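You operate a simulated robot arm through the tools that you are given. There is no shell and no other tool. Be economical: measure what you need, move in short steps, check, and stop when the job is done.

You are at the controls of a simulated two-armed robot. One attempt, no reset.

Task
Wipe up the spill on the top of the steel bench with the cloth and put it back.

Only the result counts: the job must be done as asked and must still hold three seconds after the hand-in. Knocking over, shifting, dropping, spilling or breaking anything else fails it. Flat cloth is picked up by pressing the open fingertips on it (5 to 10 N) and closing them slowly along it; thin cloth reads only 2 to 8 mm in the jaws.

Robot
Two 7-joint arms with two-finger parallel grippers on one trunk, on a base that drives. Base frame: it is fixed to the floor where the robot stands at the start and does not move with it; the origin is under the middle of the robot, x ahead of it, y to its left, z up; the surface under the hand at the start is at about z = 0.86. Units: m, degrees, N and s.
The left shoulder is at the start at [0.071, 0.156, 1.055], the right one opposite. Payload 3.91 kg a hand.
The TCP of each hand is the grasp point between the finger pads, 0.03 m short of the fingertips. In the tool frame z runs along the fingers and y along their closing line. The gripper opens to 0.11 m. The fingers are 0.02 m wide and 0.01 m thick; the gripper's body (0.048 by 0.112 m) begins 0.055 m behind the TCP.
Orientation is told as [roll, pitch, yaw] about the base's x, y, z axes, in that order, counted from this pose: with the fingers straight down and closing along the base's y, the tool's x points along the base's -x, its y along +y and its z along -z.

Tools
- The arms move only by the tool send_rows. It takes "left_rows", "right_rows" or both (then of equal length, played together; a hand with none holds still); each is a list of rows, each a list of 3 entries, a list of its own where there are three numbers: the opening in per cent of the stroke, from 0 (shut) to 100 (fully open), then the shift along the tool's x, y, z in m, then the turn, a rotation vector about the tool's x, y, z in degrees. In form: [[fingers, [tx, ty, tz], [ax, ay, az]], ...]. A call has 1 to 8 rows; each row shifts and turns the commanded pose from where the row before left it, along the tool's axes as they then stand. Rows are played at 5 a second. More than 0.05 m and 8.6 degrees between two rows, or a gripper value outside its range, and nothing of the call is played. A pose out of reach is approached as far as the arm can. The call stops where the force on the tool passes 40 N (or 10 N more than at its start, if that is more) or the arm is blocked; 0.2 s more then pass. Each finger travels about 0.108 m/s and halts on what it meets, pressing with about 24 N; the grip force reading is that of the motor and also rises with nothing between the fingers. The clock runs only during rows and for 0.2 s after the last one: add rows that do not move to give the fingers time. It gives the time, the measured TCP pose, the force on the tool (base axes), the opening and the grip force at its end, in the units of the frame above (readings bear some noise), with the torque about the TCP (base axes, N m) and any sound that the robot's microphone picked up.
- Cameras (640 x 400 px; columns grow to the right, rows downward): "scene" is now at [0.1317, -0.0433, 1.3021]; the picture's right is [-0.46, -0.89, 0.00], its down [-0.33, 0.17, -0.93] and it looks along [0.82, -0.43, -0.38] (base axes); focal length 288 px, centre (320, 200). "left" rides on the left gripper at [0.072, -0.017, -0.103] in its tool frame; the picture's right is [0.23, 0.97, 0.00], its down [-0.76, 0.18, -0.62] and it looks along [-0.61, 0.14, 0.78] (tool axes); focal length 222 px, centre (320, 200). "right" rides on the right gripper at [0.072, 0.017, -0.103] in its tool frame; the picture's right is [-0.23, 0.97, 0.00], its down [-0.76, -0.18, -0.62] and it looks along [-0.61, -0.14, 0.78] (tool axes); focal length 222 px, centre (320, 200). There is no depth. A picture from a camera that has moved, and an enlarged one, comes with that camera's place and axes in the base frame and with its lens.
- grab_frame(camera): a new picture of that camera. No time passes.
- slide_trunk(by): slides the trunk up (or, below 0, down) by that many m; the arms and the scene camera ride with it, the base frame stays. It gives what a move gives, with no picture.
- steer(legs): drives the robot by 1 to 6 legs, each [ahead, left, turn to the left] in m, m and degrees, along the robot's own axes; the way and the turn of a leg run together, so that a leg with both is an arc; at most 1.5 m and 180 degrees a leg. The arms and the cameras ride along, it lands a little off, and it stops where it bumps. It gives what a move gives.
- head_to(pan, tilt): turns the head with the scene camera to pan (to the left, within 86 degrees either way) and tilt (down, from -29 to 69), counted from straight ahead of the robot. It gives what a move gives.
- close_up(camera, box): a new picture of the part [left, top, right, bottom] of that camera's present view, enlarged. No time passes.
- close_job(): hands the job in; it is judged then, once.

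Go step by step. Nothing tells you exact positions but the pictures and the camera data: compare them with the known pose of the tool, close in by small moves and look again before you grip or let go. The budget is 120 turns and 88 pictures, counting those below and the enlarged ones. Unless the task says otherwise, let go and move clear before handing in, and close with one line.

The tools are called after "Request:" by a JSON object that holds its "fn" and its "kwargs". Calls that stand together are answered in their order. send_rows: Moves the arms, as the interface text tells. Its arguments: {"type":"object","properties":{"left_rows":{"type":"array"},"right_rows":{"type":"array"}},"required":[]} The other tools are called the same way: slide_trunk (by) slides the trunk up or down; steer (legs) drives the base; head_to (pan, tilt) turns the head that bears the scene camera; grab_frame (camera) takes a picture; close_up (camera, box) takes an enlarged picture of a part of a camera's view; close_job () hands the job in.

At the start:

```text
t: 0.0
left_tcp_pos: [0.8712, 0.0888, 1.0982]
left_tcp_rot: [0.0, 0.0, 0.0]
left_contact_force: [0.2, -0.4, -0.1]
left_moment: [0.0, -0.02, 0.02]
left_gripper_width: 0.1102
left_grasp_force: 0.0
right_tcp_pos: [0.596, -0.5622, 1.0603]
right_tcp_rot: [0.0, 0.0, 0.0]
right_contact_force: [0.3, 0.3, -0.7]
right_moment: [-0.02, 0.01, 0.0]
right_gripper_width: 0.1102
right_grasp_force: 0.1
trunk travel left (down, up): [-0.5, 0.44]
robot x, y, heading: [0.0037, -0.0003, -0.3]
head pan, tilt: [-27.7, 22.1]
```

scene: 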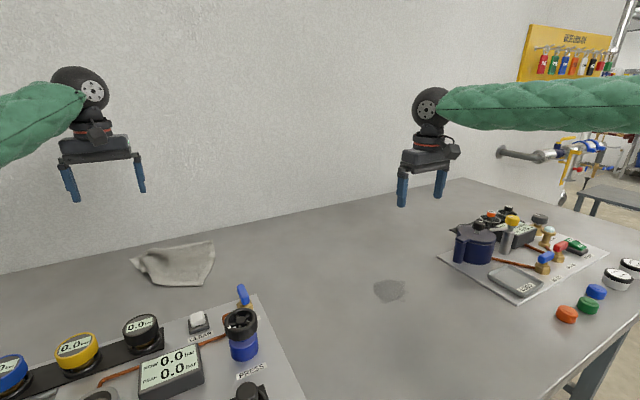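
right: 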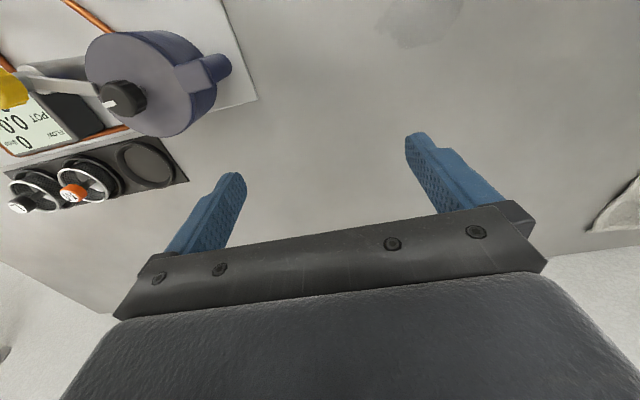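
left: 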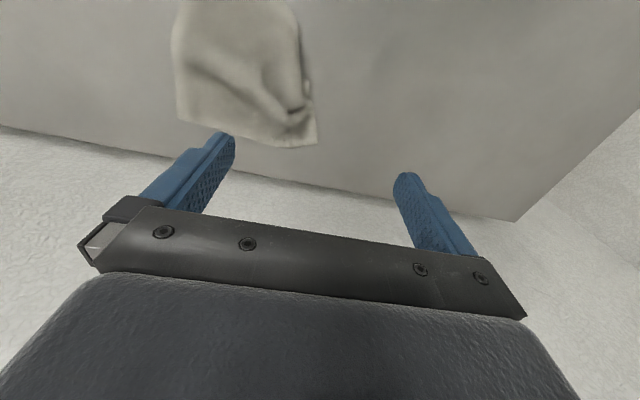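

I see the grey cloth at about (0.86, -0.01) and the spill at about (0.53, -0.43) on the bench. First I'll look closer at both.

Request:
{"fn": "close_up", "kwargs": {"camera": "scene", "box": [100, 210, 260, 310]}}

Request:
{"fn": "close_up", "kwargs": {"camera": "scene", "box": [310, 230, 470, 330]}}

Request:
{"fn": "head_to", "kwargs": {"pan": 0, "tilt": 40}}

Request:
{"fn": "grab_frame", "kwargs": {"camera": "scene"}}

```text
4.00 times, centred on (180, 260) of scene
camera zoom: at [0.1317, -0.0433, 1.3021], right [-0.46, -0.89, 0.0], down [-0.33, 0.17, -0.93], along [0.82, -0.43, -0.38], focal length 1151 px, centre (880, -40)
```

zoom: 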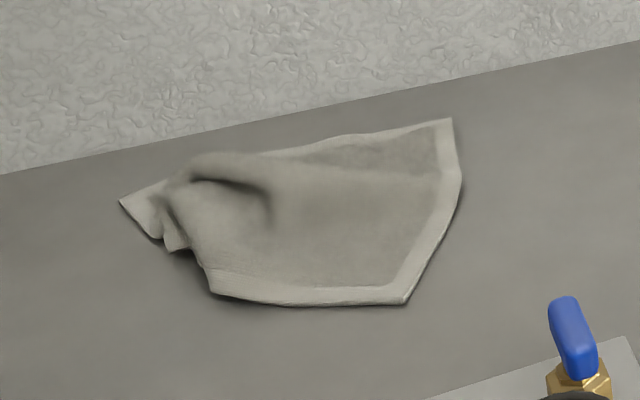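

```text
4.00 times, centred on (390, 280) of scene
camera zoom: at [0.1317, -0.0433, 1.3021], right [-0.46, -0.89, 0.0], down [-0.33, 0.17, -0.93], along [0.82, -0.43, -0.38], focal length 1151 px, centre (40, -120)
```

zoom: 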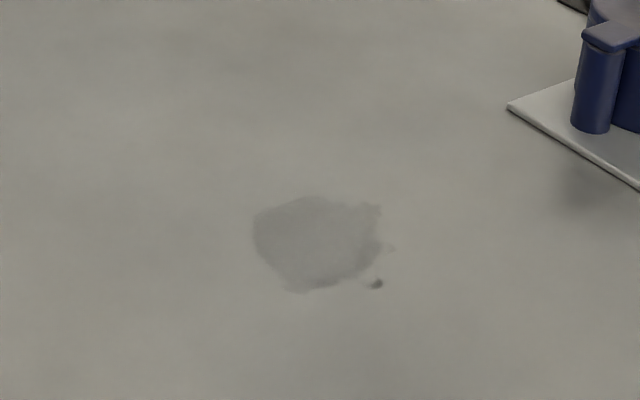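

```text
t: 0.9
left_tcp_pos: [0.8708, 0.089, 1.0981]
left_tcp_rot: [0.0, -0.1, -0.1]
left_contact_force: [-0.5, -0.4, 0.4]
left_moment: [0.01, -0.02, 0.04]
left_gripper_width: 0.1098
left_grasp_force: 0.1
right_tcp_pos: [0.5955, -0.5619, 1.0603]
right_tcp_rot: [0.0, 0.0, 0.1]
right_contact_force: [-0.7, -0.7, -0.5]
right_moment: [-0.01, -0.02, 0.01]
right_gripper_width: 0.1099
right_grasp_force: 0.0
trunk travel left (down, up): [-0.5, 0.44]
robot x, y, heading: [0.0018, -0.0032, 0.0]
head pan, tilt: [0.0, 40.0]
```

```text
82 pictures are left
camera scene: at [0.1345, -0.0002, 1.2742], right [0.0, -1.0, 0.0], down [-0.64, 0.0, -0.77], along [0.77, 0.0, -0.64], focal length 288 px, centre (320, 200)
```

scene: 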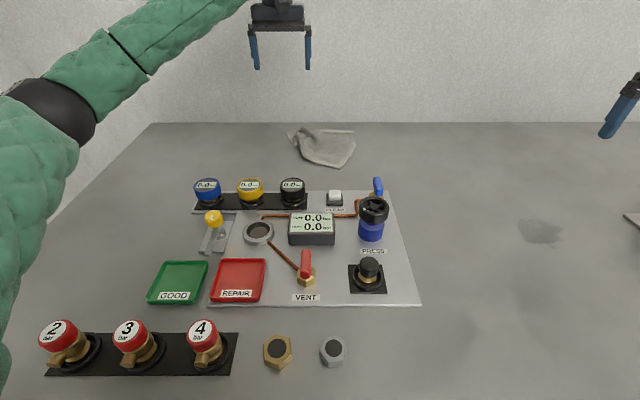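

The cloth is centred near (0.87, -0.015) and the spill near (0.536, -0.44), radius about 5 cm. I'll move the left hand aside and bring the right hand over the cloth.

Request:
{"fn": "send_rows", "kwargs": {"left_rows": [[100, [0.01, 0.045, -0.01], [0, 0, 0]], [100, [0.01, 0.045, -0.01], [0, 0, 0]], [100, [0.01, 0.045, -0.01], [0, 0, 0]], [100, [0.01, 0.045, -0.01], [0, 0, 0]], [100, [0.01, 0.045, -0.01], [0, 0, 0]], [100, [0.01, 0.045, -0.01], [0, 0, 0]], [100, [0.01, 0.045, -0.01], [0, 0, 0]], [100, [0, 0, 0], [0, 0, 0]]], "right_rows": [[100, [-0.019, 0.04, 0], [0, 0, 0]], [100, [-0.019, 0.04, 0], [0, 0, 0]], [100, [-0.019, 0.04, 0], [0, 0, 0]], [100, [-0.019, 0.04, 0], [0, 0, 0]], [100, [-0.019, 0.04, 0], [0, 0, 0]], [100, [-0.019, 0.04, 0], [0, 0, 0]], [100, [-0.019, 0.04, 0], [0, 0, 0]], [100, [0, 0, 0], [0, 0, 0]]]}}

Request:
{"fn": "send_rows", "kwargs": {"right_rows": [[80, [-0.02, 0.04, 0], [0, 0, 0]], [70, [-0.02, 0.04, 0], [0, 0, 0]], [65, [-0.02, 0.04, 0], [0, 0, 0]], [65, [-0.02, 0.04, 0], [0, 0, 0]], [65, [-0.02, 0.04, 0], [0, 0, 0]], [65, [-0.02, 0.04, 0.0], [0, 0, 0]], [65, [-0.01, 0.015, 0.04], [0, 0, 0]], [65, [0, 0, 0], [0, 0, 0]]]}}

Request:
{"fn": "grab_frame", "kwargs": {"camera": "scene"}}

Request:
{"fn": "grab_frame", "kwargs": {"camera": "right"}}

```text
t: 2.7
left_tcp_pos: [0.7998, 0.4039, 1.1694]
left_tcp_rot: [0.1, 0.0, 0.0]
left_contact_force: [-0.1, -0.5, 0.1]
left_moment: [0.02, -0.04, 0.0]
left_gripper_width: 0.1098
left_grasp_force: 0.0
right_tcp_pos: [0.7283, -0.2824, 1.0611]
right_tcp_rot: [0.2, 0.0, 0.0]
right_contact_force: [-0.4, -0.4, -1.2]
right_moment: [-0.01, 0.01, -0.02]
right_gripper_width: 0.1099
right_grasp_force: 0.1
trunk travel left (down, up): [-0.5, 0.44]
robot x, y, heading: [0.0008, 0.0014, 0.1]
head pan, tilt: [0.0, 40.0]
```

```text
t: 4.5
left_tcp_pos: [0.8005, 0.4057, 1.1686]
left_tcp_rot: [-0.1, -0.1, 0.1]
left_contact_force: [0.7, -0.2, -0.1]
left_moment: [-0.02, -0.01, 0.01]
left_gripper_width: 0.1101
left_grasp_force: 0.0
right_tcp_pos: [0.8032, -0.1048, 1.0216]
right_tcp_rot: [0.1, -0.1, 0.0]
right_contact_force: [0.3, 0.0, 0.2]
right_moment: [0.01, -0.02, 0.01]
right_gripper_width: 0.0717
right_grasp_force: 0.0
right hand out of reach, approached as far as the arm can: row 5, 6, 7
trunk travel left (down, up): [-0.5, 0.44]
robot x, y, heading: [0.0011, 0.0001, -0.1]
head pan, tilt: [0.0, 40.0]
```

```text
81 pictures are left
camera scene: at [0.1336, 0.0006, 1.2743], right [0.0, -1.0, 0.0], down [-0.64, 0.0, -0.77], along [0.77, 0.0, -0.64], focal length 288 px, centre (320, 200)
```

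scene: 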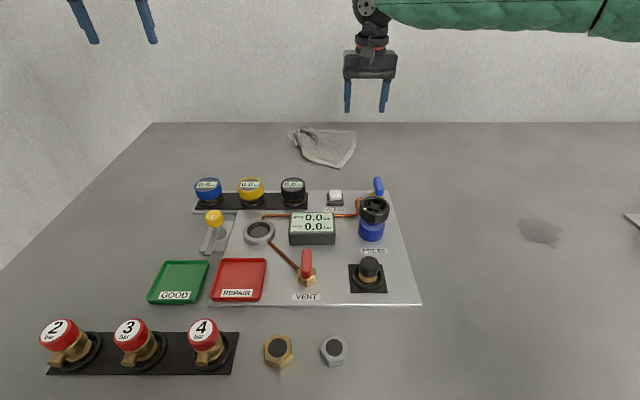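

```text
80 pictures are left
camera right: at [0.7304, -0.0882, 1.126], right [0.23, 0.97, 0.0], down [0.76, -0.18, 0.62], along [0.61, -0.14, -0.78], focal length 222 px, centre (320, 200)
```

right: 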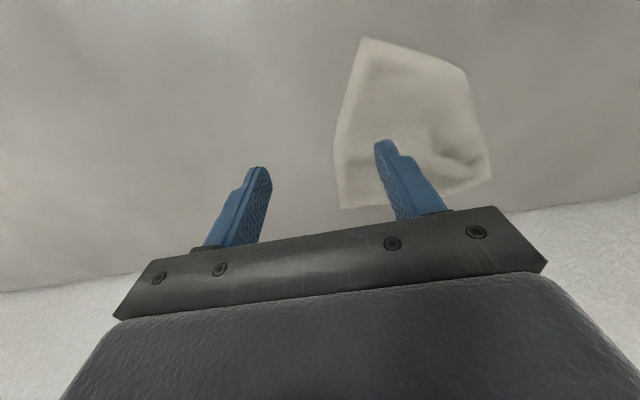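

The right hand fell short at this height. It may reach further when lower, so I'll try a small lower-and-forward move.

Request:
{"fn": "send_rows", "kwargs": {"right_rows": [[65, [-0.015, 0.025, 0.03], [0, 0, 0]], [65, [-0.015, 0.025, 0.03], [0, 0, 0]], [65, [0, 0, 0], [0, 0, 0]]]}}

```text
t: 5.3
left_tcp_pos: [0.801, 0.4045, 1.1685]
left_tcp_rot: [0.0, 0.1, -0.1]
left_contact_force: [0.8, 0.8, 0.2]
left_moment: [0.0, -0.01, 0.01]
left_gripper_width: 0.1099
left_grasp_force: 0.2
right_tcp_pos: [0.7961, -0.1078, 0.967]
right_tcp_rot: [-0.1, -0.1, 0.0]
right_contact_force: [-0.7, -0.1, -0.2]
right_moment: [-0.04, -0.04, 0.01]
right_gripper_width: 0.0714
right_grasp_force: 0.0
right hand out of reach, approached as far as the arm can: row 1, 2
trunk travel left (down, up): [-0.5, 0.44]
robot x, y, heading: [0.0003, -0.0007, -0.1]
head pan, tilt: [0.0, 40.0]
```

The right arm can't cross far enough. I'll tuck the left hand in, lift the right hand, and turn the robot about 18° left so the cloth falls on the right hand's own side.

Request:
{"fn": "send_rows", "kwargs": {"left_rows": [[100, [0.03, -0.034, 0], [0, 0, 0]], [100, [0.03, -0.034, 0], [0, 0, 0]], [100, [0.03, -0.034, 0], [0, 0, 0]], [100, [0.03, -0.034, 0], [0, 0, 0]], [100, [0.03, -0.034, 0], [0, 0, 0]], [100, [0.03, -0.034, 0], [0, 0, 0]]], "right_rows": [[65, [0.01, -0.02, -0.03], [0, 0, 0]], [65, [0.01, -0.02, -0.03], [0, 0, 0]], [65, [0.01, -0.02, -0.03], [0, 0, 0]], [65, [0.02, -0.02, -0.01], [0, 0, 0]], [65, [0.02, -0.02, 0], [0, 0, 0]], [65, [0, 0, 0], [0, 0, 0]]]}}

Request:
{"fn": "steer", "kwargs": {"legs": [[0, 0, 18]]}}

Request:
{"fn": "grab_frame", "kwargs": {"camera": "scene"}}

```text
t: 6.7
left_tcp_pos: [0.6212, 0.1961, 1.1685]
left_tcp_rot: [0.0, 0.2, 0.1]
left_contact_force: [0.2, 0.2, -0.2]
left_moment: [-0.01, -0.01, 0.0]
left_gripper_width: 0.1103
left_grasp_force: 0.1
right_tcp_pos: [0.725, -0.2076, 1.0685]
right_tcp_rot: [0.1, 0.1, 0.0]
right_contact_force: [0.7, -0.6, -0.3]
right_moment: [0.02, 0.02, 0.01]
right_gripper_width: 0.0716
right_grasp_force: 0.0
trunk travel left (down, up): [-0.5, 0.44]
robot x, y, heading: [-0.001, -0.0026, -0.2]
head pan, tilt: [0.0, 40.0]
```

```text
t: 8.1
left_tcp_pos: [0.5275, 0.3833, 1.1675]
left_tcp_rot: [0.0, 0.0, 18.3]
left_contact_force: [-0.7, 0.4, 0.1]
left_moment: [0.0, -0.01, 0.0]
left_gripper_width: 0.11
left_grasp_force: 0.0
right_tcp_pos: [0.7526, 0.0303, 1.0689]
right_tcp_rot: [-0.2, -0.1, 18.1]
right_contact_force: [-0.3, -0.6, 0.3]
right_moment: [-0.04, -0.01, 0.02]
right_gripper_width: 0.0714
right_grasp_force: 0.0
trunk travel left (down, up): [-0.5, 0.44]
robot x, y, heading: [-0.0034, -0.0014, 18.3]
head pan, tilt: [0.0, 40.0]
```

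```text
79 pictures are left
camera scene: at [0.1275, 0.0434, 1.2741], right [0.31, -0.95, 0.0], down [-0.61, -0.2, -0.77], along [0.73, 0.24, -0.64], focal length 288 px, centre (320, 200)
```

scene: 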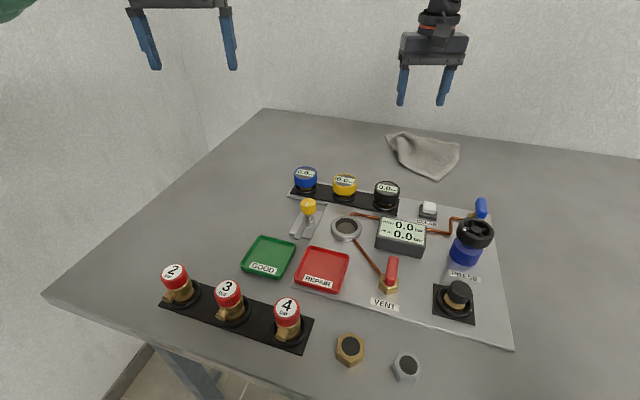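

Now the cloth is on the right hand's side. I'll bring the right hand over the cloth and lower it to about z = 0.95.

Request:
{"fn": "send_rows", "kwargs": {"right_rows": [[65, [-0.0215, -0.02, 0.0], [0, 0, 0]], [65, [-0.0215, -0.02, 0], [0, 0, 0]], [65, [-0.0215, -0.02, 0.02], [0, 0, 0]], [65, [-0.0215, -0.02, 0.03], [0, 0, 0]], [65, [0, 0, 0.035], [0, 0, 0]], [65, [0, 0, 0.03], [0, 0, 0]], [65, [0, 0, 0], [0, 0, 0]]]}}

Request:
{"fn": "grab_frame", "kwargs": {"camera": "scene"}}

Request:
{"fn": "grab_frame", "kwargs": {"camera": "right"}}

```text
t: 9.7
left_tcp_pos: [0.5275, 0.3822, 1.1675]
left_tcp_rot: [-0.1, -0.1, 18.2]
left_contact_force: [-1.2, 0.3, 0.5]
left_moment: [0.05, 0.0, -0.02]
left_gripper_width: 0.1099
left_grasp_force: 0.1
right_tcp_pos: [0.8584, -0.0204, 0.9541]
right_tcp_rot: [0.0, 0.0, 18.1]
right_contact_force: [-0.3, -0.1, 0.2]
right_moment: [0.01, 0.0, 0.0]
right_gripper_width: 0.0714
right_grasp_force: 0.1
trunk travel left (down, up): [-0.5, 0.44]
robot x, y, heading: [0.0003, -0.0001, 18.4]
head pan, tilt: [0.0, 40.0]
```

```text
78 pictures are left
camera scene: at [0.1271, 0.0425, 1.2742], right [0.31, -0.95, 0.0], down [-0.61, -0.2, -0.77], along [0.73, 0.24, -0.64], focal length 288 px, centre (320, 200)
```

scene: 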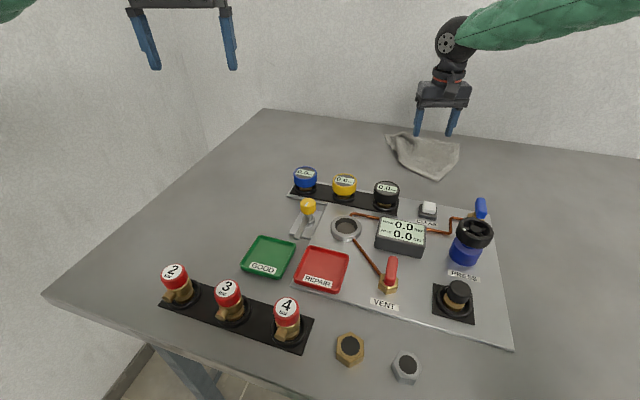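

```text
77 pictures are left
camera right: at [0.7855, -0.0259, 1.0586], right [-0.09, 1.0, 0.0], down [0.78, 0.07, 0.62], along [0.62, 0.05, -0.78], focal length 222 px, centre (320, 200)
```

right: 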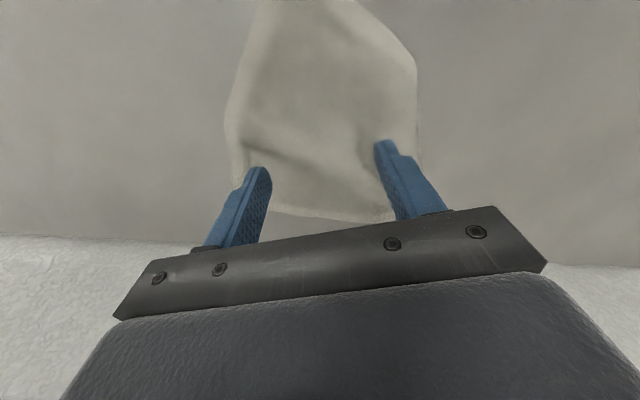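

The hand is centred over the cloth with both fingers inside its edges. I'm descending to just above it.

Request:
{"fn": "send_rows", "kwargs": {"right_rows": [[65, [0, 0, 0.025], [0, 0, 0]], [65, [0, 0, 0.025], [0, 0, 0]], [65, [0, 0, 0.005], [0, 0, 0]], [65, [0, 0, 0], [0, 0, 0]]]}}

```text
t: 10.7
left_tcp_pos: [0.5286, 0.3827, 1.1683]
left_tcp_rot: [-0.1, 0.0, 18.2]
left_contact_force: [0.6, 0.5, 0.4]
left_moment: [0.03, -0.01, 0.02]
left_gripper_width: 0.1098
left_grasp_force: 0.0
right_tcp_pos: [0.8603, -0.0209, 0.8974]
right_tcp_rot: [0.0, 0.0, 18.2]
right_contact_force: [0.9, -1.3, 0.8]
right_moment: [-0.03, 0.0, -0.02]
right_gripper_width: 0.0715
right_grasp_force: 0.1
trunk travel left (down, up): [-0.5, 0.44]
robot x, y, heading: [-0.0007, -0.0006, 18.2]
head pan, tilt: [0.0, 40.0]
```

Request:
{"fn": "send_rows", "kwargs": {"right_rows": [[65, [0, 0, 0.003], [0, 0, 0]], [65, [0, 0, 0.003], [0, 0, 0]], [65, [0, 0, 0], [0, 0, 0]]]}}

```text
t: 11.5
left_tcp_pos: [0.5275, 0.3828, 1.1677]
left_tcp_rot: [0.0, 0.1, 18.2]
left_contact_force: [0.2, -0.9, 0.0]
left_moment: [-0.01, -0.02, 0.0]
left_gripper_width: 0.1101
left_grasp_force: 0.1
right_tcp_pos: [0.8599, -0.0215, 0.893]
right_tcp_rot: [0.0, -0.1, 18.2]
right_contact_force: [-0.2, 0.3, 9.9]
right_moment: [0.11, -0.01, 0.04]
right_gripper_width: 0.0717
right_grasp_force: 0.1
trunk travel left (down, up): [-0.5, 0.44]
robot x, y, heading: [0.0013, 0.0018, 18.5]
head pan, tilt: [0.0, 40.0]
```

The fingertips press with about 10 N. I'm easing off a touch and closing slowly.

Request:
{"fn": "send_rows", "kwargs": {"right_rows": [[62, [0, 0, -0.0005], [0, 0, 0]], [56, [0, 0, 0], [0, 0, 0]], [50, [0, 0, 0], [0, 0, 0]], [44, [0, 0, 0], [0, 0, 0]], [38, [0, 0, 0], [0, 0, 0]], [32, [0, 0, 0], [0, 0, 0]]]}}

Request:
{"fn": "grab_frame", "kwargs": {"camera": "right"}}

```text
t: 12.9
left_tcp_pos: [0.5277, 0.3819, 1.1676]
left_tcp_rot: [0.0, -0.1, 18.2]
left_contact_force: [0.1, 0.2, 0.1]
left_moment: [0.0, 0.01, -0.01]
left_gripper_width: 0.11
left_grasp_force: 0.1
right_tcp_pos: [0.8603, -0.0208, 0.8924]
right_tcp_rot: [0.0, 0.0, 18.2]
right_contact_force: [0.1, -0.1, 8.5]
right_moment: [0.04, 0.02, -0.02]
right_gripper_width: 0.0344
right_grasp_force: 0.1
trunk travel left (down, up): [-0.5, 0.44]
robot x, y, heading: [-0.0015, -0.001, 18.2]
head pan, tilt: [0.0, 40.0]
```

```text
76 pictures are left
camera right: at [0.7862, -0.026, 0.9984], right [-0.09, 1.0, 0.0], down [0.78, 0.07, 0.62], along [0.62, 0.05, -0.78], focal length 222 px, centre (320, 200)
```

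right: 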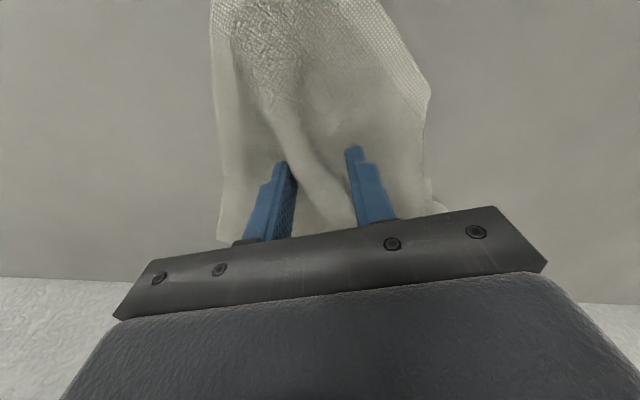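

The cloth is bunching up between the fingers, so I'll keep closing.

Request:
{"fn": "send_rows", "kwargs": {"right_rows": [[26, [0, 0, 0], [0, 0, 0]], [20, [0, 0, 0], [0, 0, 0]], [14, [0, 0, 0], [0, 0, 0]], [8, [0, 0, 0], [0, 0, 0]], [2, [0, 0, 0], [0, 0, 0]], [0, [0, 0, 0], [0, 0, 0]], [0, [0, 0, 0], [0, 0, 0]], [0, [0, 0, 0], [0, 0, 0]]]}}

Request:
{"fn": "grab_frame", "kwargs": {"camera": "right"}}

```text
t: 14.7
left_tcp_pos: [0.5278, 0.3822, 1.1685]
left_tcp_rot: [-0.1, 0.1, 18.2]
left_contact_force: [-0.6, 0.2, -0.7]
left_moment: [-0.01, -0.01, -0.01]
left_gripper_width: 0.1101
left_grasp_force: 0.0
right_tcp_pos: [0.8598, -0.0209, 0.894]
right_tcp_rot: [0.0, -0.1, 18.1]
right_contact_force: [-0.3, -0.1, 8.3]
right_moment: [-0.03, 0.02, 0.0]
right_gripper_width: 0.0056
right_grasp_force: 24.1
trunk travel left (down, up): [-0.5, 0.44]
robot x, y, heading: [-0.0008, -0.0008, 18.3]
head pan, tilt: [0.0, 40.0]
```

```text
75 pictures are left
camera right: at [0.7862, -0.0259, 0.9983], right [-0.09, 1.0, 0.0], down [0.78, 0.07, 0.62], along [0.62, 0.05, -0.78], focal length 222 px, centre (320, 200)
```

right: 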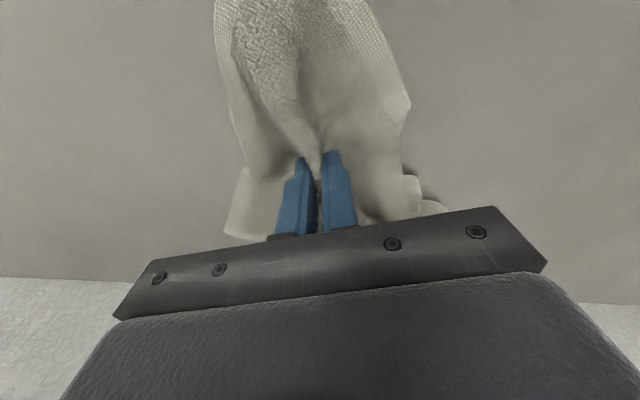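

The width reads 5.6 mm at 24 N, so the cloth is gripped. The grasp point is (0.860, -0.021). I'm lifting straight up and checking.

Request:
{"fn": "send_rows", "kwargs": {"right_rows": [[0, [0, 0, -0.02], [0, 0, 0]], [0, [0, 0, -0.03], [0, 0, 0]], [0, [0, 0, -0.04], [0, 0, 0]], [0, [0, 0, -0.04], [0, 0, 0]], [0, [0, 0, -0.04], [0, 0, 0]], [0, [0, 0, -0.04], [0, 0, 0]], [0, [0, 0, 0], [0, 0, 0]]]}}

Request:
{"fn": "grab_frame", "kwargs": {"camera": "scene"}}

```text
t: 16.3
left_tcp_pos: [0.5294, 0.3834, 1.1671]
left_tcp_rot: [0.0, 0.2, 18.1]
left_contact_force: [-0.5, 0.1, 0.0]
left_moment: [0.0, 0.01, 0.0]
left_gripper_width: 0.1098
left_grasp_force: 0.1
right_tcp_pos: [0.8607, -0.0222, 1.1023]
right_tcp_rot: [0.1, 0.1, 18.2]
right_contact_force: [0.1, -0.1, -0.3]
right_moment: [-0.03, -0.01, -0.03]
right_gripper_width: 0.005
right_grasp_force: 23.8
trunk travel left (down, up): [-0.5, 0.44]
robot x, y, heading: [-0.001, -0.0003, 18.2]
head pan, tilt: [0.0, 40.0]
```

```text
74 pictures are left
camera scene: at [0.1285, 0.0424, 1.274], right [0.31, -0.95, 0.0], down [-0.61, -0.2, -0.77], along [0.73, 0.24, -0.64], focal length 288 px, centre (320, 200)
```

scene: 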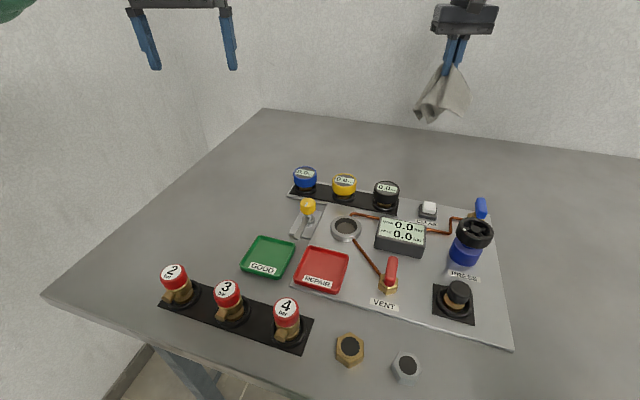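

The cloth is held. I'm carrying it high to a point above the spill and turning the head to watch.

Request:
{"fn": "send_rows", "kwargs": {"right_rows": [[0, [0.0367, -0.0248, 0], [0, 0, 0]], [0, [0.0367, -0.0248, 0], [0, 0, 0]], [0, [0.0367, -0.0248, 0], [0, 0, 0]], [0, [0.0367, -0.0248, 0], [0, 0, 0]], [0, [0.0367, -0.0248, 0], [0, 0, 0]], [0, [0.0367, -0.0248, 0], [0, 0, 0]], [0, [0, 0, 0], [0, 0, 0]]]}}

Request:
{"fn": "send_rows", "kwargs": {"right_rows": [[0, [0.0367, -0.0248, 0], [0, 0, 0]], [0, [0.0367, -0.0248, 0], [0, 0, 0]], [0, [0.0367, -0.0248, 0], [0, 0, 0]], [0, [0.0367, -0.0248, 0], [0, 0, 0]], [0, [0.0367, -0.0248, 0], [0, 0, 0]], [0, [0.0367, -0.0248, 0], [0, 0, 0]], [0, [0, 0, 0], [0, 0, 0]]]}}

Request:
{"fn": "head_to", "kwargs": {"pan": -55, "tilt": 40}}

Request:
{"fn": "grab_frame", "kwargs": {"camera": "scene"}}

Request:
{"fn": "grab_frame", "kwargs": {"camera": "right"}}

```text
t: 17.9
left_tcp_pos: [0.528, 0.3829, 1.1666]
left_tcp_rot: [0.0, 0.1, 18.2]
left_contact_force: [-0.4, -0.1, 0.0]
left_moment: [0.01, 0.0, -0.01]
left_gripper_width: 0.1102
left_grasp_force: 0.0
right_tcp_pos: [0.6974, -0.2286, 1.1025]
right_tcp_rot: [-0.1, 0.1, 18.2]
right_contact_force: [0.8, 0.5, 0.1]
right_moment: [-0.01, 0.02, 0.0]
right_gripper_width: 0.0053
right_grasp_force: 24.3
trunk travel left (down, up): [-0.5, 0.44]
robot x, y, heading: [-0.0006, -0.001, 18.3]
head pan, tilt: [0.0, 40.0]
```

```text
t: 19.5
left_tcp_pos: [0.5293, 0.3825, 1.167]
left_tcp_rot: [0.1, 0.1, 18.1]
left_contact_force: [1.2, 0.9, 0.3]
left_moment: [-0.02, 0.06, 0.02]
left_gripper_width: 0.1099
left_grasp_force: 0.1
right_tcp_pos: [0.5363, -0.4401, 1.1026]
right_tcp_rot: [0.0, 0.1, 18.2]
right_contact_force: [0.3, 0.8, 0.0]
right_moment: [0.02, -0.02, 0.0]
right_gripper_width: 0.005
right_grasp_force: 24.1
trunk travel left (down, up): [-0.5, 0.44]
robot x, y, heading: [-0.0009, 0.0015, 18.1]
head pan, tilt: [0.0, 40.0]
```

```text
t: 20.8
left_tcp_pos: [0.5284, 0.3821, 1.1685]
left_tcp_rot: [0.0, 0.0, 18.2]
left_contact_force: [0.6, -0.5, 0.4]
left_moment: [-0.04, -0.01, 0.03]
left_gripper_width: 0.1099
left_grasp_force: 0.1
right_tcp_pos: [0.5344, -0.4408, 1.1033]
right_tcp_rot: [0.0, 0.0, 18.1]
right_contact_force: [1.1, 0.2, 0.3]
right_moment: [-0.01, 0.0, -0.02]
right_gripper_width: 0.0051
right_grasp_force: 23.2
trunk travel left (down, up): [-0.5, 0.44]
robot x, y, heading: [-0.0017, 0.0019, 18.1]
head pan, tilt: [-55.0, 40.0]
```

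```text
73 pictures are left
camera scene: at [0.1149, -0.0352, 1.2742], right [-0.6, -0.8, 0.0], down [-0.52, 0.39, -0.77], along [0.61, -0.46, -0.64], focal length 288 px, centre (320, 200)
```

scene: 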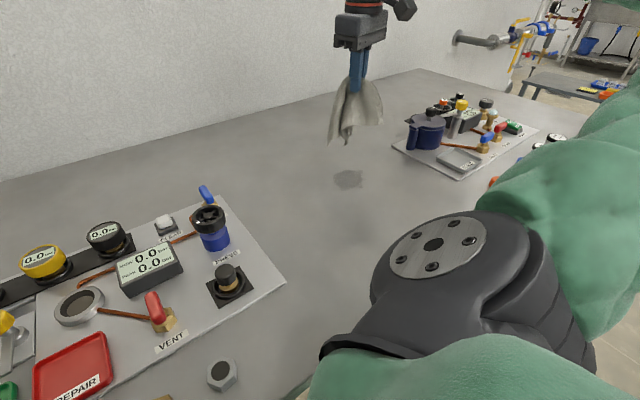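

```text
72 pictures are left
camera right: at [0.4618, -0.4459, 1.2079], right [-0.09, 1.0, 0.0], down [0.78, 0.07, 0.62], along [0.62, 0.05, -0.78], focal length 222 px, centre (320, 200)
```

right: 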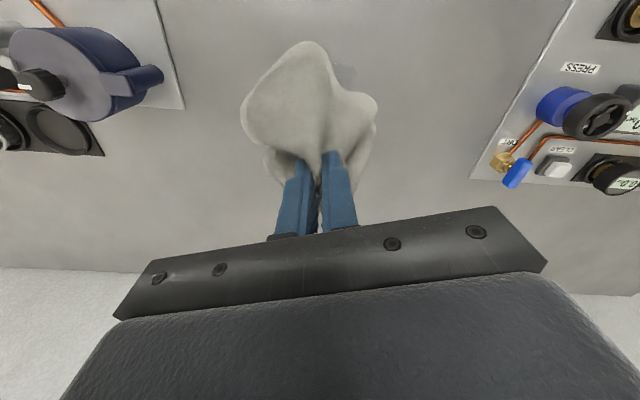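

The hand is above the spill at (0.534, -0.438). I'm lowering the cloth onto it.

Request:
{"fn": "send_rows", "kwargs": {"right_rows": [[0, [0, 0, 0.045], [0, 0, 0]], [0, [0, 0, 0.045], [0, 0, 0]], [0, [0, 0, 0.045], [0, 0, 0]], [0, [0, 0, 0.035], [0, 0, 0]], [0, [0, 0, 0.025], [0, 0, 0]], [0, [0, 0, 0.008], [0, 0, 0]], [0, [0, 0, 0.004], [0, 0, 0]], [0, [0, 0, 0], [0, 0, 0]]]}}

```text
t: 22.6
left_tcp_pos: [0.5267, 0.3826, 1.1686]
left_tcp_rot: [0.0, -0.1, 18.2]
left_contact_force: [-0.2, -0.5, 0.1]
left_moment: [0.03, 0.01, -0.01]
left_gripper_width: 0.11
left_grasp_force: 0.0
right_tcp_pos: [0.5344, -0.4407, 0.8996]
right_tcp_rot: [-0.4, -0.4, 18.1]
right_contact_force: [-4.9, -0.4, 30.0]
right_moment: [0.15, 0.1, 0.0]
right_gripper_width: 0.005
right_grasp_force: 24.1
trunk travel left (down, up): [-0.5, 0.44]
robot x, y, heading: [0.001, -0.0005, 18.0]
head pan, tilt: [-55.0, 40.0]
stopped in row 8 (right hand): the force on the tool passed its limit at 42 N (the readings are from after the stop); the commanded pose is now the measured one
```

The press was too hard because the cloth is folded underneath. I'm easing up.

Request:
{"fn": "send_rows", "kwargs": {"right_rows": [[0, [0, 0, -0.003], [0, 0, 0]], [0, [0, 0, 0], [0, 0, 0]]]}}

Request:
{"fn": "grab_frame", "kwargs": {"camera": "scene"}}

Request:
{"fn": "grab_frame", "kwargs": {"camera": "right"}}

```text
t: 23.1
left_tcp_pos: [0.5264, 0.3824, 1.1683]
left_tcp_rot: [0.0, 0.0, 18.1]
left_contact_force: [0.6, 0.1, 0.0]
left_moment: [0.0, 0.0, -0.01]
left_gripper_width: 0.11
left_grasp_force: 0.1
right_tcp_pos: [0.535, -0.4414, 0.9009]
right_tcp_rot: [-0.2, -0.1, 18.0]
right_contact_force: [-6.0, 0.7, 19.6]
right_moment: [0.1, 0.11, -0.01]
right_gripper_width: 0.0051
right_grasp_force: 24.2
trunk travel left (down, up): [-0.5, 0.44]
robot x, y, heading: [0.0005, -0.0037, 18.2]
head pan, tilt: [-55.0, 40.0]
```

```text
71 pictures are left
camera scene: at [0.1134, -0.0345, 1.2742], right [-0.6, -0.8, 0.0], down [-0.51, 0.39, -0.77], along [0.61, -0.46, -0.64], focal length 288 px, centre (320, 200)
```

scene: 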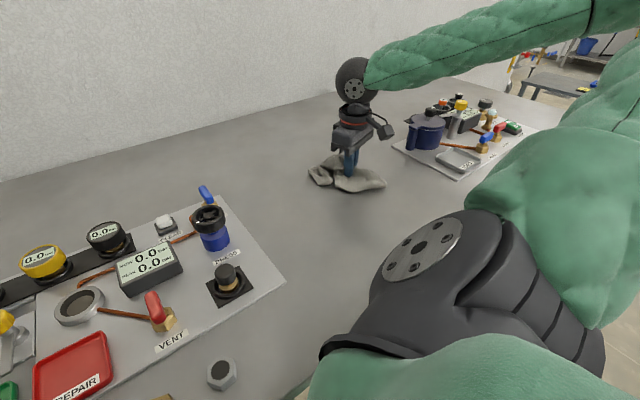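

```text
70 pictures are left
camera right: at [0.4604, -0.4464, 1.0055], right [-0.09, 1.0, 0.0], down [0.78, 0.07, 0.63], along [0.62, 0.05, -0.78], focal length 222 px, centre (320, 200)
```

right: 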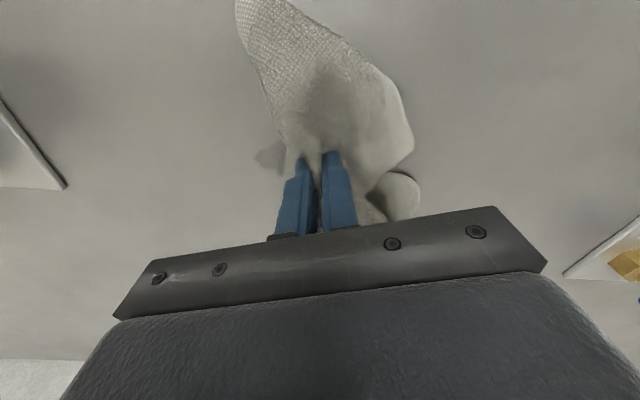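

The cloth is spread over the spill. I'm starting wiping strokes in a raster.

Request:
{"fn": "send_rows", "kwargs": {"right_rows": [[0, [0, 0.03, -0.002], [0, 0, 0]], [0, [0, 0.03, 0], [0, 0, 0]], [0, [-0.025, 0, 0], [0, 0, 0]], [0, [-0.025, 0, 0], [0, 0, 0]], [0, [0, -0.03, 0], [0, 0, 0]], [0, [0, -0.03, 0], [0, 0, 0]], [0, [0, -0.03, 0], [0, 0, 0]], [0, [0, -0.03, 0], [0, 0, 0]]]}}

Request:
{"fn": "grab_frame", "kwargs": {"camera": "scene"}}

```text
t: 24.9
left_tcp_pos: [0.5281, 0.3829, 1.168]
left_tcp_rot: [0.0, 0.0, 18.2]
left_contact_force: [0.6, -0.3, -0.1]
left_moment: [-0.01, 0.04, -0.02]
left_gripper_width: 0.11
left_grasp_force: 0.0
right_tcp_pos: [0.6004, -0.4832, 0.9036]
right_tcp_rot: [-0.2, -0.1, 18.1]
right_contact_force: [-0.4, 2.0, 4.7]
right_moment: [0.08, 0.04, 0.02]
right_gripper_width: 0.0052
right_grasp_force: 24.9
trunk travel left (down, up): [-0.5, 0.44]
robot x, y, heading: [-0.0035, 0.0001, 18.0]
head pan, tilt: [-55.0, 40.0]
```

```text
69 pictures are left
camera scene: at [0.1146, -0.0352, 1.2742], right [-0.6, -0.8, 0.0], down [-0.51, 0.39, -0.77], along [0.61, -0.46, -0.64], focal length 288 px, centre (320, 200)
```

scene: 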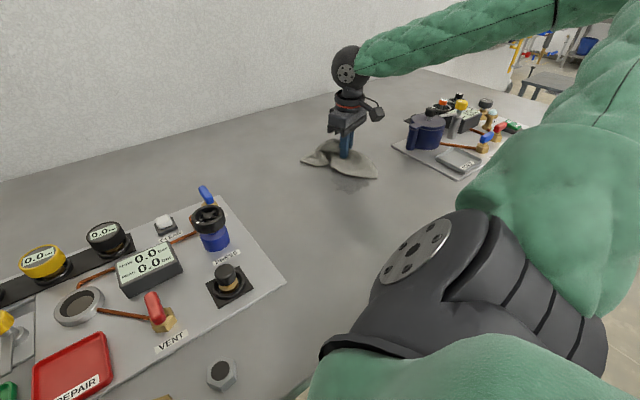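

The force is light, so I'll press slightly more and continue the raster.

Request:
{"fn": "send_rows", "kwargs": {"right_rows": [[0, [0.025, 0, 0.0015], [0, 0, 0]], [0, [0.0, 0.03, 0], [0, 0, 0]], [0, [0, 0.03, 0], [0, 0, 0]], [0, [0, 0.03, 0], [0, 0, 0]], [0, [0.025, 0.02, 0], [0, 0, 0]], [0, [0, -0.03, 0], [0, 0, 0]], [0, [0, -0.03, 0], [0, 0, 0]], [0, [0, -0.03, 0], [0, 0, 0]]]}}

Request:
{"fn": "send_rows", "kwargs": {"right_rows": [[0, [0.025, -0.02, 0], [0, 0, 0]], [0, [0, 0.03, 0], [0, 0, 0]], [0, [0, 0.03, 0], [0, 0, 0]], [0, [0, 0.03, 0], [0, 0, 0]], [0, [0.025, 0.02, 0], [0, 0, 0]], [0, [0, -0.03, 0], [0, 0, 0]], [0, [0, -0.03, 0], [0, 0, 0]], [0, [0, -0.03, 0], [0, 0, 0]]]}}

Request:
{"fn": "grab_frame", "kwargs": {"camera": "scene"}}

Request:
{"fn": "grab_frame", "kwargs": {"camera": "right"}}

```text
t: 26.8
left_tcp_pos: [0.5282, 0.3825, 1.1674]
left_tcp_rot: [0.1, 0.0, 18.3]
left_contact_force: [0.5, 0.1, 0.5]
left_moment: [-0.01, 0.02, 0.01]
left_gripper_width: 0.11
left_grasp_force: 0.2
right_tcp_pos: [0.547, -0.4803, 0.9019]
right_tcp_rot: [-0.3, -0.3, 18.1]
right_contact_force: [-1.6, 3.8, 12.1]
right_moment: [0.19, 0.02, 0.02]
right_gripper_width: 0.005
right_grasp_force: 23.9
trunk travel left (down, up): [-0.5, 0.44]
robot x, y, heading: [0.0018, 0.002, 18.1]
head pan, tilt: [-55.0, 40.0]
```

```text
t: 28.6
left_tcp_pos: [0.5283, 0.3816, 1.168]
left_tcp_rot: [0.0, 0.0, 18.2]
left_contact_force: [0.1, 0.6, -0.6]
left_moment: [0.03, 0.02, 0.07]
left_gripper_width: 0.1098
left_grasp_force: 0.1
right_tcp_pos: [0.5068, -0.4985, 0.9017]
right_tcp_rot: [-0.2, -0.2, 18.1]
right_contact_force: [-0.1, 2.9, 9.6]
right_moment: [0.13, 0.01, 0.01]
right_gripper_width: 0.0053
right_grasp_force: 23.9
right hand out of reach, approached as far as the arm can: row 5
trunk travel left (down, up): [-0.5, 0.44]
robot x, y, heading: [0.0048, 0.0001, 18.0]
head pan, tilt: [-55.0, 40.0]
```

```text
68 pictures are left
camera scene: at [0.1144, -0.0351, 1.2742], right [-0.6, -0.8, 0.0], down [-0.51, 0.39, -0.77], along [0.61, -0.46, -0.64], focal length 288 px, centre (320, 200)
```

scene: 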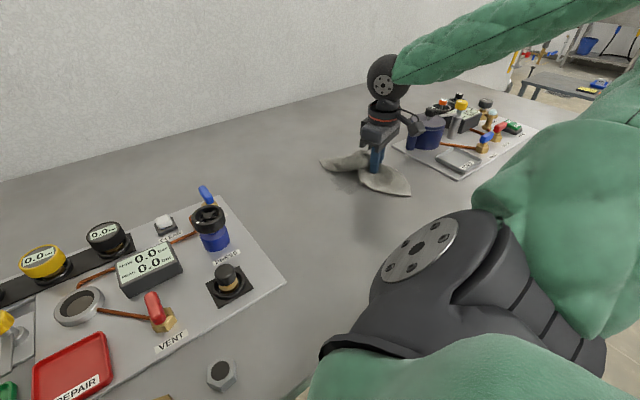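

```text
67 pictures are left
camera right: at [0.4331, -0.5045, 1.0068], right [-0.09, 1.0, 0.0], down [0.78, 0.07, 0.63], along [0.62, 0.05, -0.78], focal length 222 px, centre (320, 200)
```

right: 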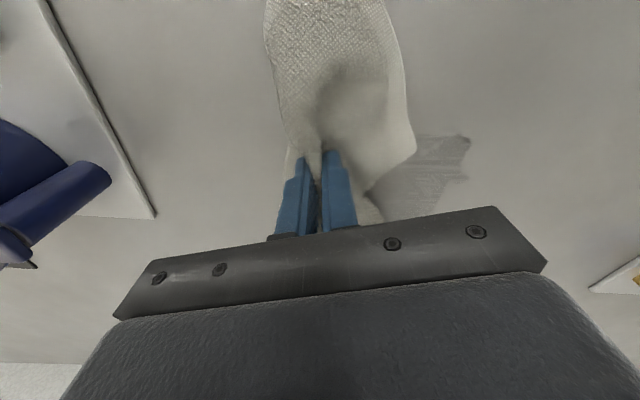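

The spill is streaking away, with a remainder around (0.52, -0.42). I'll do more strokes there.

Request:
{"fn": "send_rows", "kwargs": {"right_rows": [[0, [-0.01, 0.04, 0.001], [0, 0, 0]], [0, [0, 0.04, 0], [0, 0, 0]], [0, [0, 0.04, 0], [0, 0, 0]], [0, [-0.02, 0, 0], [0, 0, 0]], [0, [0, -0.04, 0], [0, 0, 0]], [0, [0, -0.04, 0], [0, 0, 0]], [0, [0, -0.04, 0], [0, 0, 0]], [0, [-0.015, 0, 0], [0, 0, 0]]]}}

Request:
{"fn": "send_rows", "kwargs": {"right_rows": [[0, [0, 0.04, 0], [0, 0, 0]], [0, [0, 0.04, 0], [0, 0, 0]], [0, [0, 0.04, 0], [0, 0, 0]], [0, [-0.015, 0, 0], [0, 0, 0]], [0, [0, -0.04, 0], [0, 0, 0]], [0, [0, -0.04, 0], [0, 0, 0]], [0, [0, -0.04, 0], [0, 0, 0]], [0, [0, -0.02, 0], [0, 0, 0]]]}}

Request:
{"fn": "grab_frame", "kwargs": {"camera": "right"}}

Request:
{"fn": "close_up", "kwargs": {"camera": "scene", "box": [270, 130, 430, 230]}}

```text
t: 30.4
left_tcp_pos: [0.5287, 0.3821, 1.168]
left_tcp_rot: [0.0, -0.1, 18.2]
left_contact_force: [0.3, 0.0, -0.6]
left_moment: [-0.02, 0.02, 0.04]
left_gripper_width: 0.1097
left_grasp_force: 0.1
right_tcp_pos: [0.5637, -0.4951, 0.9021]
right_tcp_rot: [-0.2, -0.2, 18.2]
right_contact_force: [-2.5, -1.4, 9.9]
right_moment: [0.04, 0.04, -0.02]
right_gripper_width: 0.0053
right_grasp_force: 23.7
right hand out of reach, approached as far as the arm can: row 3
trunk travel left (down, up): [-0.5, 0.44]
robot x, y, heading: [-0.0008, -0.0003, 18.0]
head pan, tilt: [-55.0, 40.0]
```

```text
t: 32.1
left_tcp_pos: [0.5284, 0.3817, 1.1687]
left_tcp_rot: [-0.1, 0.0, 18.2]
left_contact_force: [-0.1, 0.0, 0.8]
left_moment: [0.04, -0.03, 0.02]
left_gripper_width: 0.11
left_grasp_force: 0.1
right_tcp_pos: [0.5834, -0.5068, 0.9035]
right_tcp_rot: [-0.3, -0.2, 18.1]
right_contact_force: [-0.3, 2.8, 8.2]
right_moment: [0.14, -0.01, -0.01]
right_gripper_width: 0.0053
right_grasp_force: 24.4
trunk travel left (down, up): [-0.5, 0.44]
robot x, y, heading: [0.001, -0.0016, 18.2]
head pan, tilt: [-55.0, 40.0]
```

```text
66 pictures are left
camera right: at [0.5101, -0.5121, 1.0069], right [-0.09, 1.0, 0.0], down [0.78, 0.07, 0.63], along [0.62, 0.05, -0.78], focal length 222 px, centre (320, 200)
```

right: 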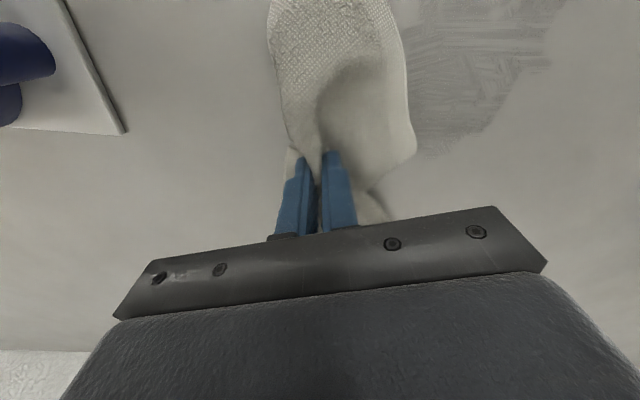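

```text
4.00 times, centred on (350, 180) of scene
camera zoom: at [0.1143, -0.0346, 1.2743], right [-0.6, -0.8, 0.0], down [-0.51, 0.39, -0.77], along [0.61, -0.46, -0.64], focal length 1151 px, centre (200, 280)
```

zoom: 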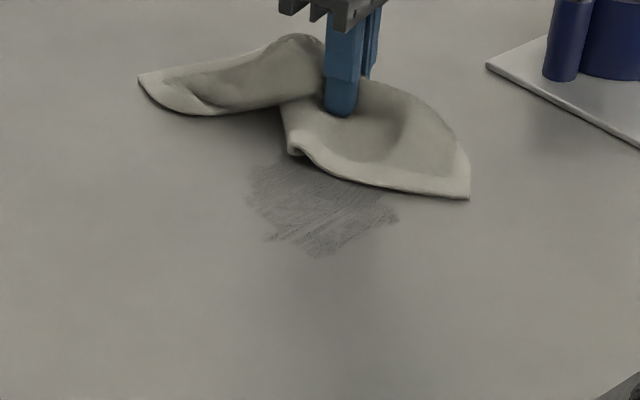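

The spill is much lighter but some residue remains around (0.525, -0.43), and the arm is cramped at this heading. I'll lift, turn the robot back to the right, and wipe again with denser strokes.

Request:
{"fn": "send_rows", "kwargs": {"right_rows": [[0, [0, 0, -0.045], [0, 0, 0]], [0, [0, 0, -0.045], [0, 0, 0]], [0, [0, 0, -0.045], [0, 0, 0]], [0, [0, 0, -0.045], [0, 0, 0]], [0, [0, 0, -0.045], [0, 0, 0]], [0, [0, 0, -0.045], [0, 0, 0]], [0, [0, 0, -0.03], [0, 0, 0]], [0, [0, 0, 0], [0, 0, 0]]]}}

Request:
{"fn": "close_up", "kwargs": {"camera": "scene", "box": [270, 130, 430, 230]}}

Request:
{"fn": "steer", "kwargs": {"legs": [[0, 0, -22]]}}

Request:
{"fn": "head_to", "kwargs": {"pan": -35, "tilt": 40}}

Request:
{"fn": "grab_frame", "kwargs": {"camera": "scene"}}

```text
t: 34.0
left_tcp_pos: [0.5274, 0.3813, 1.1686]
left_tcp_rot: [0.1, 0.0, 18.2]
left_contact_force: [0.6, 0.2, 0.1]
left_moment: [0.01, 0.02, -0.03]
left_gripper_width: 0.1103
left_grasp_force: 0.1
right_tcp_pos: [0.5825, -0.5064, 1.2026]
right_tcp_rot: [0.0, -0.3, 18.1]
right_contact_force: [-0.5, -0.8, -0.3]
right_moment: [-0.03, -0.01, -0.01]
right_gripper_width: 0.0052
right_grasp_force: 23.8
trunk travel left (down, up): [-0.5, 0.44]
robot x, y, heading: [0.0001, 0.0006, 18.1]
head pan, tilt: [-55.0, 40.0]
```

```text
4.00 times, centred on (350, 180) of scene
camera zoom: at [0.1147, -0.0354, 1.2742], right [-0.6, -0.8, 0.0], down [-0.51, 0.39, -0.77], along [0.61, -0.46, -0.64], focal length 1151 px, centre (200, 280)
```

zoom: 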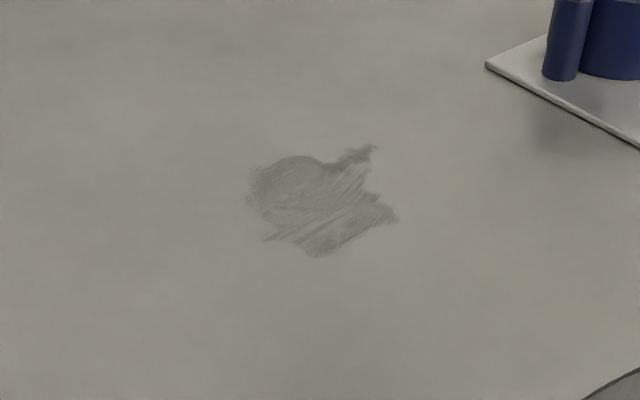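

```text
t: 35.5
left_tcp_pos: [0.6332, 0.1556, 1.1684]
left_tcp_rot: [0.0, 0.0, -4.0]
left_contact_force: [0.3, 0.4, -0.8]
left_moment: [-0.01, 0.01, 0.06]
left_gripper_width: 0.11
left_grasp_force: 0.0
right_tcp_pos: [0.3495, -0.6881, 1.2015]
right_tcp_rot: [-0.1, -0.2, -4.0]
right_contact_force: [-0.3, 0.9, 0.6]
right_moment: [0.0, 0.02, 0.09]
right_gripper_width: 0.0051
right_grasp_force: 23.7
trunk travel left (down, up): [-0.5, 0.44]
robot x, y, heading: [-0.0027, -0.0021, -3.8]
head pan, tilt: [-55.0, 40.0]
```

```text
t: 36.3
left_tcp_pos: [0.6331, 0.1552, 1.168]
left_tcp_rot: [0.0, 0.1, -3.8]
left_contact_force: [-0.2, 0.3, 0.6]
left_moment: [0.0, -0.01, -0.02]
left_gripper_width: 0.1099
left_grasp_force: 0.0
right_tcp_pos: [0.3488, -0.6865, 1.2017]
right_tcp_rot: [-0.2, -0.3, -4.0]
right_contact_force: [0.2, -0.1, -0.5]
right_moment: [-0.02, 0.01, 0.05]
right_gripper_width: 0.0049
right_grasp_force: 24.1
trunk travel left (down, up): [-0.5, 0.44]
robot x, y, heading: [-0.0012, -0.0016, -3.7]
head pan, tilt: [-35.0, 40.0]
```

```text
63 pictures are left
camera scene: at [0.1151, -0.057, 1.2742], right [-0.63, -0.78, 0.0], down [-0.5, 0.4, -0.77], along [0.6, -0.48, -0.64], focal length 288 px, centre (320, 200)
```

scene: 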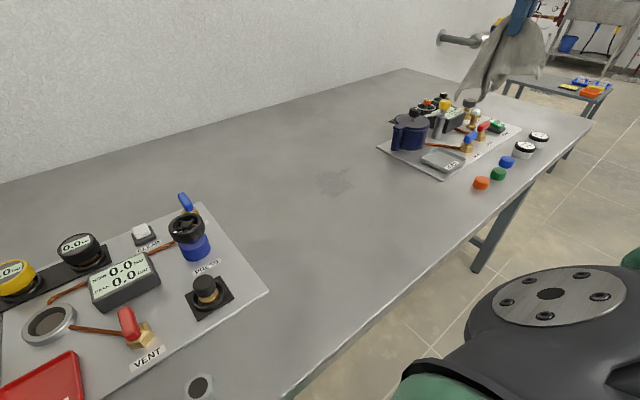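

The arm now has room. I'm moving back over the residue at (0.525, -0.43).

Request:
{"fn": "send_rows", "kwargs": {"right_rows": [[0, [-0.0204, 0.0336, 0], [0, 0, 0]], [0, [-0.0204, 0.0336, 0], [0, 0, 0]], [0, [-0.0204, 0.0336, 0], [0, 0, 0]], [0, [-0.0204, 0.0336, 0], [0, 0, 0]], [0, [-0.0204, 0.0336, 0], [0, 0, 0]], [0, [-0.0204, 0.0336, 0], [0, 0, 0]], [0, [-0.0204, 0.0336, 0], [0, 0, 0]], [0, [-0.0204, 0.0336, 0], [0, 0, 0]]]}}

Request:
{"fn": "send_rows", "kwargs": {"right_rows": [[0, [0, 0, 0.045], [0, 0, 0]], [0, [0, 0, 0.045], [0, 0, 0]], [0, [0, 0, 0.045], [0, 0, 0]], [0, [0, 0, 0.045], [0, 0, 0]], [0, [0, 0, 0.045], [0, 0, 0]], [0, [0, 0, 0.045], [0, 0, 0]], [0, [0, 0, 0.027], [0, 0, 0]], [0, [0, 0, 0.0], [0, 0, 0]]]}}

Request:
{"fn": "grab_frame", "kwargs": {"camera": "scene"}}

```text
t: 38.1
left_tcp_pos: [0.6336, 0.1568, 1.1677]
left_tcp_rot: [-0.1, 0.1, -4.0]
left_contact_force: [-0.9, -0.4, -0.3]
left_moment: [-0.04, 0.0, -0.01]
left_gripper_width: 0.1101
left_grasp_force: 0.0
right_tcp_pos: [0.5303, -0.429, 1.201]
right_tcp_rot: [-0.2, -0.1, -4.0]
right_contact_force: [-0.6, -0.5, 0.4]
right_moment: [-0.02, -0.02, 0.1]
right_gripper_width: 0.005
right_grasp_force: 23.9
trunk travel left (down, up): [-0.5, 0.44]
robot x, y, heading: [-0.0019, -0.0035, -4.2]
head pan, tilt: [-35.0, 40.0]
```

```text
t: 39.9
left_tcp_pos: [0.6326, 0.1554, 1.1694]
left_tcp_rot: [-0.1, 0.0, -3.9]
left_contact_force: [0.9, -0.6, 0.0]
left_moment: [0.01, 0.01, -0.02]
left_gripper_width: 0.1103
left_grasp_force: 0.1
right_tcp_pos: [0.5317, -0.4325, 0.9045]
right_tcp_rot: [-0.1, -0.2, -4.0]
right_contact_force: [0.6, -0.8, 4.1]
right_moment: [-0.04, -0.05, 0.08]
right_gripper_width: 0.0051
right_grasp_force: 24.1
trunk travel left (down, up): [-0.5, 0.44]
robot x, y, heading: [0.002, 0.0003, -3.7]
head pan, tilt: [-35.0, 40.0]
```

```text
62 pictures are left
camera scene: at [0.115, -0.0567, 1.2743], right [-0.63, -0.78, 0.0], down [-0.5, 0.4, -0.77], along [0.6, -0.48, -0.64], focal length 288 px, centre (320, 200)
```

scene: 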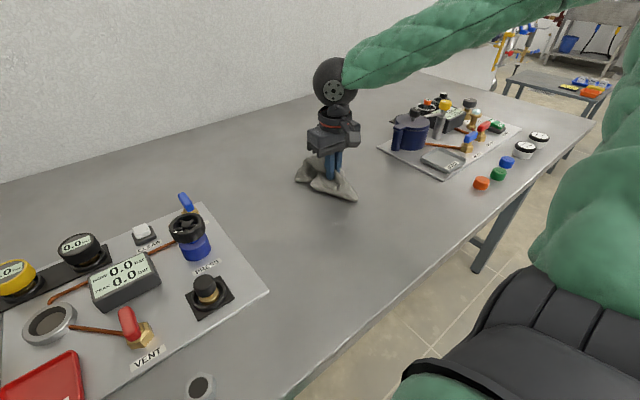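

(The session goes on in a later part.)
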